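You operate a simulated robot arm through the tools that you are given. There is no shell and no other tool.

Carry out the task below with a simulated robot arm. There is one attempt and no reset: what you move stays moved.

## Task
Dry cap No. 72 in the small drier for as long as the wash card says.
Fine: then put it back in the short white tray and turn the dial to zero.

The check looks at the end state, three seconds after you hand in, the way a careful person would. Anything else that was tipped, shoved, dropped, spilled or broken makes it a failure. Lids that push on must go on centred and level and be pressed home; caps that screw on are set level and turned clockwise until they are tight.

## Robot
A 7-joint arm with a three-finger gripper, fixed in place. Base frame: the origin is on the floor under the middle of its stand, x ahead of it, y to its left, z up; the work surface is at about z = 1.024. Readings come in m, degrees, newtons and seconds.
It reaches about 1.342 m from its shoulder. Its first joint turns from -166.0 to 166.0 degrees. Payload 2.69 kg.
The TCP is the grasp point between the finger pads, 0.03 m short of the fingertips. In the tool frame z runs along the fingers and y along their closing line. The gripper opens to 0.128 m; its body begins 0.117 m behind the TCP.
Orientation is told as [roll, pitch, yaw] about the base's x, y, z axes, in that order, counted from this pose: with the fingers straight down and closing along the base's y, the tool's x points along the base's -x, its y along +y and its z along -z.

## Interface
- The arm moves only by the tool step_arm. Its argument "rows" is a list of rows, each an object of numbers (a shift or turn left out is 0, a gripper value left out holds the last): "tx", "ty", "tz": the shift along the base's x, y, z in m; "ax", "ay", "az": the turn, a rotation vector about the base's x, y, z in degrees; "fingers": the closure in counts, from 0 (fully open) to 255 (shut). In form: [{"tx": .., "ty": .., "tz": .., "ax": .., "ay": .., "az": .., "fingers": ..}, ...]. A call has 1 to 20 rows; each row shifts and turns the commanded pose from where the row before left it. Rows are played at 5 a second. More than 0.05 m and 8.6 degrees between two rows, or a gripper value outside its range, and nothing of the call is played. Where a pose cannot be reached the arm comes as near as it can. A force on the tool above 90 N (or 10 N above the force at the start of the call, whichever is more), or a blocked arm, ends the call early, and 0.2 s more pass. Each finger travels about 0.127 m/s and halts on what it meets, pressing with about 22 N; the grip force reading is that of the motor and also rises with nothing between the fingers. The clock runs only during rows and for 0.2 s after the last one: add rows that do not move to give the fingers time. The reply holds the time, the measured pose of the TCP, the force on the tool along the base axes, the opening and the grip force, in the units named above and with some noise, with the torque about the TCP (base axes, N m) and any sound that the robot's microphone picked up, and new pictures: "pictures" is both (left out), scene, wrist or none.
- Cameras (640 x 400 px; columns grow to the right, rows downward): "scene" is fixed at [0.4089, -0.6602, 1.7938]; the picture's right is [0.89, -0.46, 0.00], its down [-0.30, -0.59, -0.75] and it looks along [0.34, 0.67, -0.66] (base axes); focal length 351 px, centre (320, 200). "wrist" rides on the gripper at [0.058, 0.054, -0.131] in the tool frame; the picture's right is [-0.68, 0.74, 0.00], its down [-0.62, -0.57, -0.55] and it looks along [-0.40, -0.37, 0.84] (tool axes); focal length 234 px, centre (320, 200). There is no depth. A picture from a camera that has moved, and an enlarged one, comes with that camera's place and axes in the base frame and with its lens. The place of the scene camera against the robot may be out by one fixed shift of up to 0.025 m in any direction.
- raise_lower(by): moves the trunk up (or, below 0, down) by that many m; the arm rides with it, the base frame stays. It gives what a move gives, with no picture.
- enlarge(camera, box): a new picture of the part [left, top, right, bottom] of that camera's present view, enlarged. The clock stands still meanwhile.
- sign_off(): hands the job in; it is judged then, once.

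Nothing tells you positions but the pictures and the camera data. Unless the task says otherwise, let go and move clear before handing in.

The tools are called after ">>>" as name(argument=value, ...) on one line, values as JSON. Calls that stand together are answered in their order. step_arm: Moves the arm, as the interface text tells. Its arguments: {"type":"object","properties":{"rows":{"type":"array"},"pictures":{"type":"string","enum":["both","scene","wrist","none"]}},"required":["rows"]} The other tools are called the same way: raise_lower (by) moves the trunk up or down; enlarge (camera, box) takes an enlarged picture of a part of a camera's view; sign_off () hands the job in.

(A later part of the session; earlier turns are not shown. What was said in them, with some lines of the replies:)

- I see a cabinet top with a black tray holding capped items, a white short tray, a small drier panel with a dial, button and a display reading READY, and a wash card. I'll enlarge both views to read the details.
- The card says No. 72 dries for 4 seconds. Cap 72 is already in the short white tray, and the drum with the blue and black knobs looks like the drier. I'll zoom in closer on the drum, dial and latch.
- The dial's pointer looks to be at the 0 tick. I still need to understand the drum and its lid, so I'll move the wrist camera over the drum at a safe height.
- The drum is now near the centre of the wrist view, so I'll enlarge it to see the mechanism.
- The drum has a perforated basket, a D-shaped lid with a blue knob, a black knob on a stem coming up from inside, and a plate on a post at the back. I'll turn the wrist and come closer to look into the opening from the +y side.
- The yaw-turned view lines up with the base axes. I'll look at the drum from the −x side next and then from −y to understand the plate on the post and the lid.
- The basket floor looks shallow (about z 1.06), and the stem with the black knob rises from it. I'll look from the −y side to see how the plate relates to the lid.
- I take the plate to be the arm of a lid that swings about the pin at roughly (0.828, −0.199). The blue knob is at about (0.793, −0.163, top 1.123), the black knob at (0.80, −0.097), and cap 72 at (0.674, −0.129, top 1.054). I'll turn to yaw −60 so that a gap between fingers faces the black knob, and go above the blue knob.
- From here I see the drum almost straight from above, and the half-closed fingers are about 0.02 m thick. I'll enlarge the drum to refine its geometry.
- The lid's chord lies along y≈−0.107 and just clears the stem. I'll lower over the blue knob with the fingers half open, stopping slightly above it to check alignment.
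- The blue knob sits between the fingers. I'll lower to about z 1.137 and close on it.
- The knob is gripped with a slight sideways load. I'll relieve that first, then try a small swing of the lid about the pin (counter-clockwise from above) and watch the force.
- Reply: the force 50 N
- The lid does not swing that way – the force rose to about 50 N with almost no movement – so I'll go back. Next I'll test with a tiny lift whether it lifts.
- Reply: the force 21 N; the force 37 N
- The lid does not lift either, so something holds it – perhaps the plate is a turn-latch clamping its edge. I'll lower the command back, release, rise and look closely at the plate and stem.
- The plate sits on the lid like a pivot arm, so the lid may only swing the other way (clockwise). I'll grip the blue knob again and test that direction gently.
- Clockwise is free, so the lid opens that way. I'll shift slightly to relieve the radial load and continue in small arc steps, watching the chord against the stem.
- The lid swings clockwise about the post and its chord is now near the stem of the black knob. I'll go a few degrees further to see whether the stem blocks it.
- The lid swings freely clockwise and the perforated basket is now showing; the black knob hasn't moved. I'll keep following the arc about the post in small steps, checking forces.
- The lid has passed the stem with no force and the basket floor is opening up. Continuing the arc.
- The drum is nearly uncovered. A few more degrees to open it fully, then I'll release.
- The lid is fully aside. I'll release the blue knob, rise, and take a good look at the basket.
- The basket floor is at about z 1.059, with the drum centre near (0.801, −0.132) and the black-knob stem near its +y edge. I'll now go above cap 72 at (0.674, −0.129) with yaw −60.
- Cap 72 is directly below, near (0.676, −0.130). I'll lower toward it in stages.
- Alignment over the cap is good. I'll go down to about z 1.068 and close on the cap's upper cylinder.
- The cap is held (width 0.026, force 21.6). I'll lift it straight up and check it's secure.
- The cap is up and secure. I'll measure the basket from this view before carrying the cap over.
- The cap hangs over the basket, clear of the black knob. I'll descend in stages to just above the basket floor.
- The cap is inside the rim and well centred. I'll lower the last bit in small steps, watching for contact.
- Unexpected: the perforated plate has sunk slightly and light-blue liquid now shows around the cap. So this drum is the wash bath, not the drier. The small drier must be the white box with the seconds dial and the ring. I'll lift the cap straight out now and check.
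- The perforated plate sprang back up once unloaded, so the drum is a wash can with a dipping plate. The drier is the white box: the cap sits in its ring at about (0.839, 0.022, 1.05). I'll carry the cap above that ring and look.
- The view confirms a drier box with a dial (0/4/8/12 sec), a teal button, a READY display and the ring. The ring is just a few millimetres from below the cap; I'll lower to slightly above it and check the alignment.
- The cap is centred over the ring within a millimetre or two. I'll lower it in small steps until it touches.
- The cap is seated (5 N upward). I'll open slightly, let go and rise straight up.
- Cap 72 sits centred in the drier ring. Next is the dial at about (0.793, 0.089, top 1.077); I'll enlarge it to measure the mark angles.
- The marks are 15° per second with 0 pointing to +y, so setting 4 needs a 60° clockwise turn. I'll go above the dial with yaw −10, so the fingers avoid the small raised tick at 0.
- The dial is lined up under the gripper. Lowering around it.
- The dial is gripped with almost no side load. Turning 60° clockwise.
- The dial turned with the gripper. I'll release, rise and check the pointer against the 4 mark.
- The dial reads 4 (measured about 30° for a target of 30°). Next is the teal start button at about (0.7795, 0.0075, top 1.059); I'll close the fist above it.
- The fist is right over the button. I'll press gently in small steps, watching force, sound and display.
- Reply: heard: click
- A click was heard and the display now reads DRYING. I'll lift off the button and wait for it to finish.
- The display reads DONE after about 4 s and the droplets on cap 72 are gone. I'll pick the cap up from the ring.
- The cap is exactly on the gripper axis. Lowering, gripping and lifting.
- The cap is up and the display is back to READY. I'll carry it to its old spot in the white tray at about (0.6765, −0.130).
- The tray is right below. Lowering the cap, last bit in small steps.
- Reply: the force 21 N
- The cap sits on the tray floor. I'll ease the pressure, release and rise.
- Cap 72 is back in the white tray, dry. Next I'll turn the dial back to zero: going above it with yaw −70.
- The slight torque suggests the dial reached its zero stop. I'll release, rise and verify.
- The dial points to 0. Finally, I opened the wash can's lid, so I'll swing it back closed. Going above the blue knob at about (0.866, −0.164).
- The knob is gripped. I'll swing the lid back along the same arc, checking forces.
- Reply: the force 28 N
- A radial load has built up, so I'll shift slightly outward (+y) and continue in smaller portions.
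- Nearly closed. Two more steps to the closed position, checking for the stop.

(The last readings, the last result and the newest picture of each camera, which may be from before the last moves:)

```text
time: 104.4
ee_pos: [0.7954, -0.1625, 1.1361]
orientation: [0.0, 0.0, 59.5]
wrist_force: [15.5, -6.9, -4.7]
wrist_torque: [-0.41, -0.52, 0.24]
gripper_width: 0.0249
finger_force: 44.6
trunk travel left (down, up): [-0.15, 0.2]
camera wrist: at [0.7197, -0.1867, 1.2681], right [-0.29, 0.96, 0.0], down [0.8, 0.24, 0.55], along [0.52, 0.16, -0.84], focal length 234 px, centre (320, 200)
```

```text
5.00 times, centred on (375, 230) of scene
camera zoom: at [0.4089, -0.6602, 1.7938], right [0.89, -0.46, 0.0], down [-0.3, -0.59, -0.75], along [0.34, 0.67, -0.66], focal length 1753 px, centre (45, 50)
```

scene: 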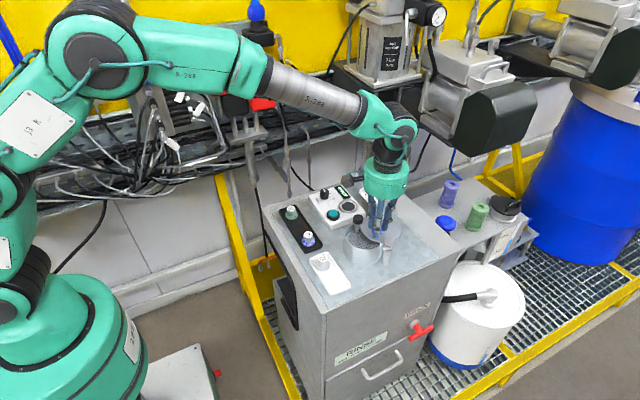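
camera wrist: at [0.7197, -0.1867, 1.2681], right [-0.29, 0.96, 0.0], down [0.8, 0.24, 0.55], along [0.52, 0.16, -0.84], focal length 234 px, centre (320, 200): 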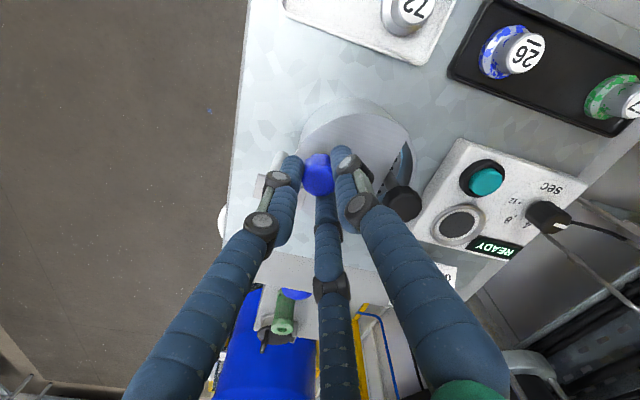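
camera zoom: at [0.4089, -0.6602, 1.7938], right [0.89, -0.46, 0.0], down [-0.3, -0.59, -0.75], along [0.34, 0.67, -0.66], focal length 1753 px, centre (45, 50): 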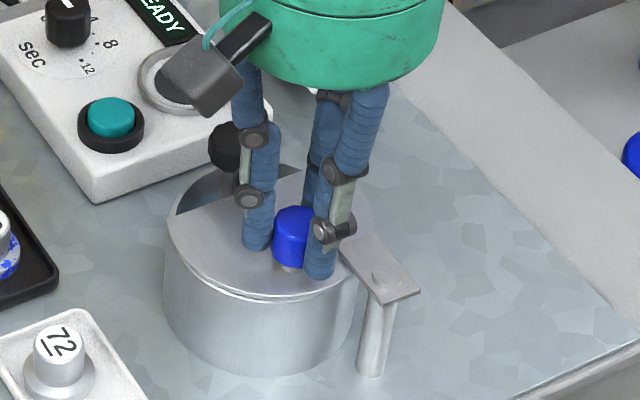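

>>> step_arm(rows=[{"tx": 0.0, "ty": -0.002, "az": 1}, {}], pictures="none")

>>> step_arm(rows=[{"tx": -0.0008, "ty": -0.0008}, {}], pictures="wrist")

>>> enlarge(camera="wrist", box=[240, 60, 440, 240])

>>> enlarge(camera="scene", box=[330, 190, 420, 270])

```text
time: 105.0
ee_pos: [0.7931, -0.1638, 1.1378]
orientation: [0.2, 0.1, 60.6]
wrist_force: [8.9, 4.6, -5.1]
wrist_torque: [0.47, -0.22, 0.46]
gripper_width: 0.0251
finger_force: 45.1
trunk travel left (down, up): [-0.15, 0.2]
```

```text
time: 105.6
ee_pos: [0.7947, -0.1645, 1.1357]
orientation: [0.1, 0.1, 60.5]
wrist_force: [6.9, 14.6, -4.6]
wrist_torque: [0.61, -0.19, 0.09]
gripper_width: 0.0248
finger_force: 44.9
trunk travel left (down, up): [-0.15, 0.2]
camera wrist: at [0.7192, -0.1892, 1.2682], right [-0.31, 0.95, 0.0], down [0.8, 0.26, 0.55], along [0.52, 0.17, -0.84], focal length 234 px, centre (320, 200)
```

wrist: 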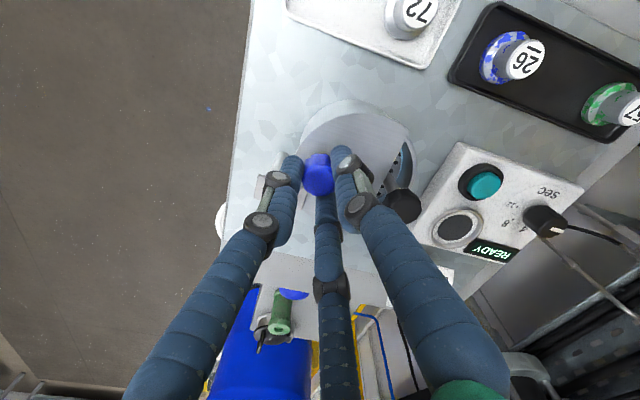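

```text
2.22 times, centred on (340, 150) of wrist
camera zoom: at [0.7192, -0.1892, 1.2682], right [-0.31, 0.95, 0.0], down [0.8, 0.26, 0.55], along [0.52, 0.17, -0.84], focal length 520 px, centre (276, 311)
```

zoom: 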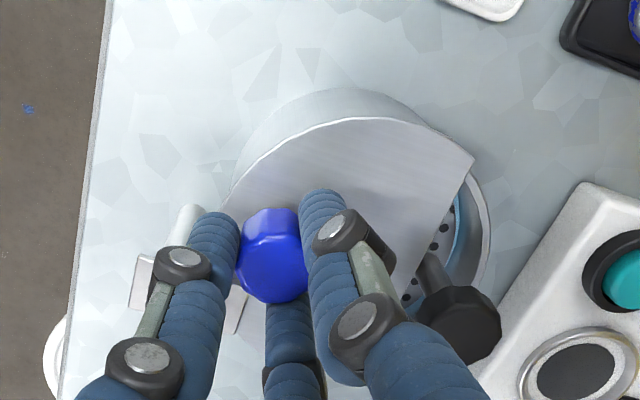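

```text
5.00 times, centred on (375, 230) of scene
camera zoom: at [0.4089, -0.6602, 1.7938], right [0.89, -0.46, 0.0], down [-0.3, -0.59, -0.75], along [0.34, 0.67, -0.66], focal length 1753 px, centre (45, 50)
```

zoom: 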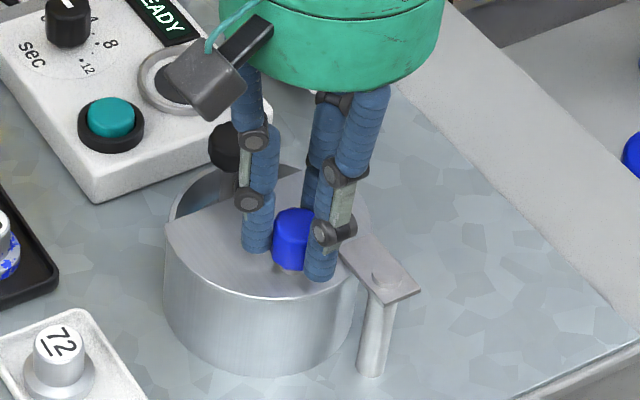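

The lid is against its closed stop, as at the start. I'll release the knob, rise and move clear, then check everything.

>>> step_arm(rows=[{"tx": 0.0005, "ty": 0.001}, {"fingers": 180}, {"fingers": 150}, {"fingers": 140}, {}, {"tz": 0.02}, {"tz": 0.03}, {"tz": 0.04}, {"tz": 0.04}, {}], pictures="none")

>>> step_arm(rows=[{"tx": -0.03, "ty": 0.02, "tz": 0.03}, {"tx": -0.03, "ty": 0.02, "tz": 0.03}, {"tx": -0.03, "ty": 0.03, "tz": 0.02}, {"tx": -0.03, "ty": 0.03, "tz": 0.02}, {"tx": -0.03, "ty": 0.03, "tz": 0.02}, {}], pictures="both")

>>> enlarge(camera="scene", box=[260, 170, 420, 300])

```text
time: 107.8
ee_pos: [0.7949, -0.1637, 1.27]
orientation: [0.0, 0.0, 60.6]
wrist_force: [0.2, -0.6, 0.2]
wrist_torque: [-0.02, 0.0, 0.04]
gripper_width: 0.0575
finger_force: 0.1
trunk travel left (down, up): [-0.15, 0.2]
```

```text
time: 109.2
ee_pos: [0.6447, -0.0331, 1.3898]
orientation: [0.0, 0.0, 60.5]
wrist_force: [-0.8, 0.3, 1.3]
wrist_torque: [-0.04, -0.1, -0.01]
gripper_width: 0.0578
finger_force: 0.0
trunk travel left (down, up): [-0.15, 0.2]
camera wrist: at [0.5687, -0.0587, 1.5208], right [-0.31, 0.95, 0.0], down [0.8, 0.26, 0.55], along [0.52, 0.17, -0.84], focal length 234 px, centre (320, 200)
```

scene: 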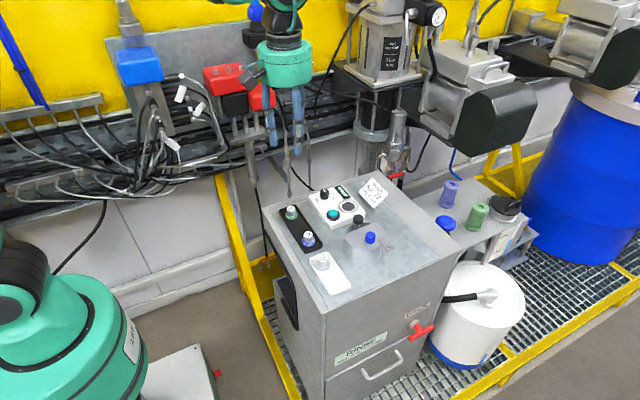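
wrist: 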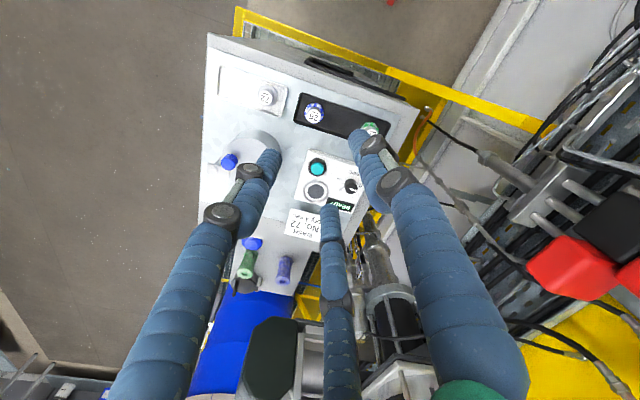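

```text
3.08 times, centred on (340, 235) of scene
camera zoom: at [0.4089, -0.6602, 1.7938], right [0.89, -0.46, 0.0], down [-0.3, -0.59, -0.75], along [0.34, 0.67, -0.66], focal length 1079 px, centre (258, 92)
```

zoom: 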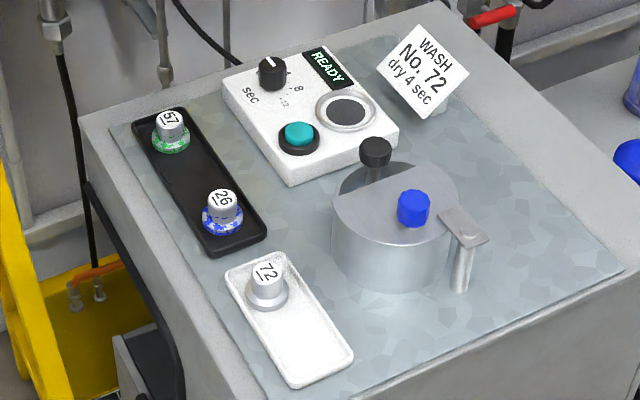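

Everything looks as at the start: cap 72 is in the white tray and dry, the lid is closed and the display shows READY. I'll take one last close look at the dial and cap.

>>> enlarge(camera="scene", box=[312, 178, 362, 222])

>>> enlarge(camera="scene", box=[300, 240, 355, 300])

>>> enlarge(camera="scene", box=[338, 205, 398, 265])

```text
9.09 times, centred on (337, 200) of scene
camera zoom: at [0.4089, -0.6602, 1.7938], right [0.89, -0.46, 0.0], down [-0.3, -0.59, -0.75], along [0.34, 0.67, -0.66], focal length 3188 px, centre (166, 200)
```

zoom: 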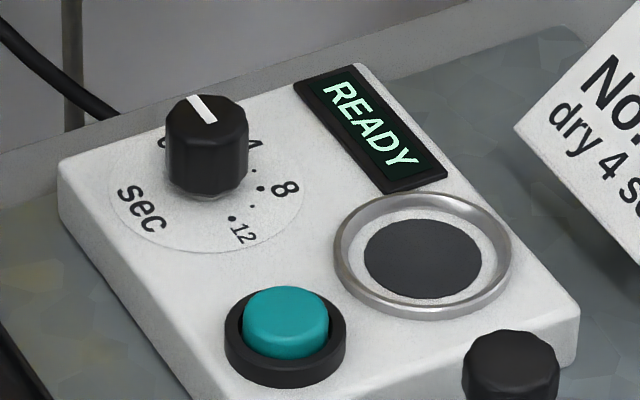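

```text
6.67 times, centred on (328, 270) of scene
camera zoom: at [0.4089, -0.6602, 1.7938], right [0.89, -0.46, 0.0], down [-0.3, -0.59, -0.75], along [0.34, 0.67, -0.66], focal length 2338 px, centre (270, -267)
```

zoom: 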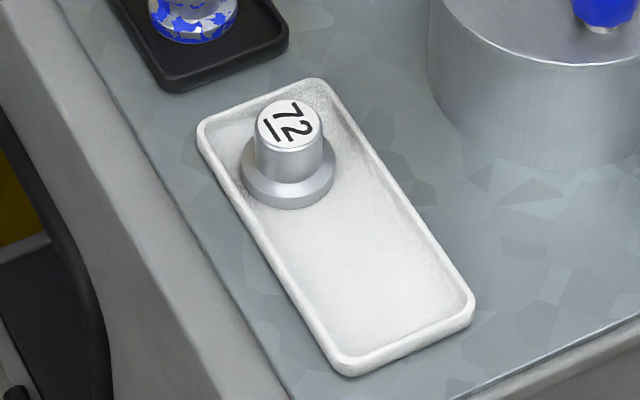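

```text
6.67 times, centred on (368, 235) of scene
camera zoom: at [0.4089, -0.6602, 1.7938], right [0.89, -0.46, 0.0], down [-0.3, -0.59, -0.75], along [0.34, 0.67, -0.66], focal length 2338 px, centre (0, -33)
```

zoom: 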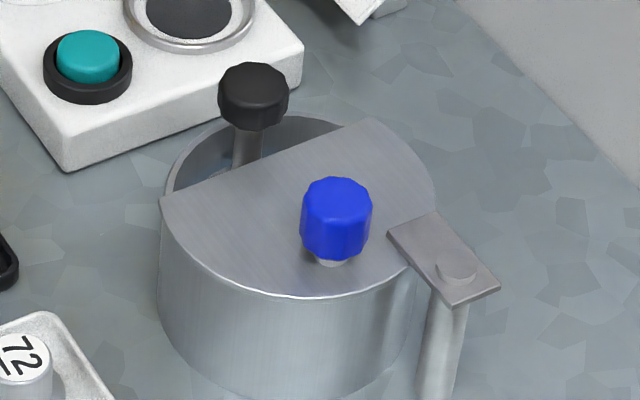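

Cap 72 is dry and level in the short white tray, the dial is at zero, the wash can's lid is closed as it was at the start, and the arm is clear. I'm handing in.

>>> sign_off()

```text
The job is handed in.
```

Cap No. 72 was dried for 4 seconds in the small drier, as the wash card says. It is now back in the short white tray, and the dial is at zero. The drier ran once, showed DONE, and the droplets on the cap were gone afterwards.

I first mistook the wash can (the round drum with the blue knob) for the drier. I swung its lid open, and lowering the cap in pushed the perforated plate down. The cap briefly touched the blue wash liquid, so I lifted it straight out and then dried it in the drier. The plate sprang back up, I closed the lid to where it started, and the last pictures showed no spills and nothing else moved.
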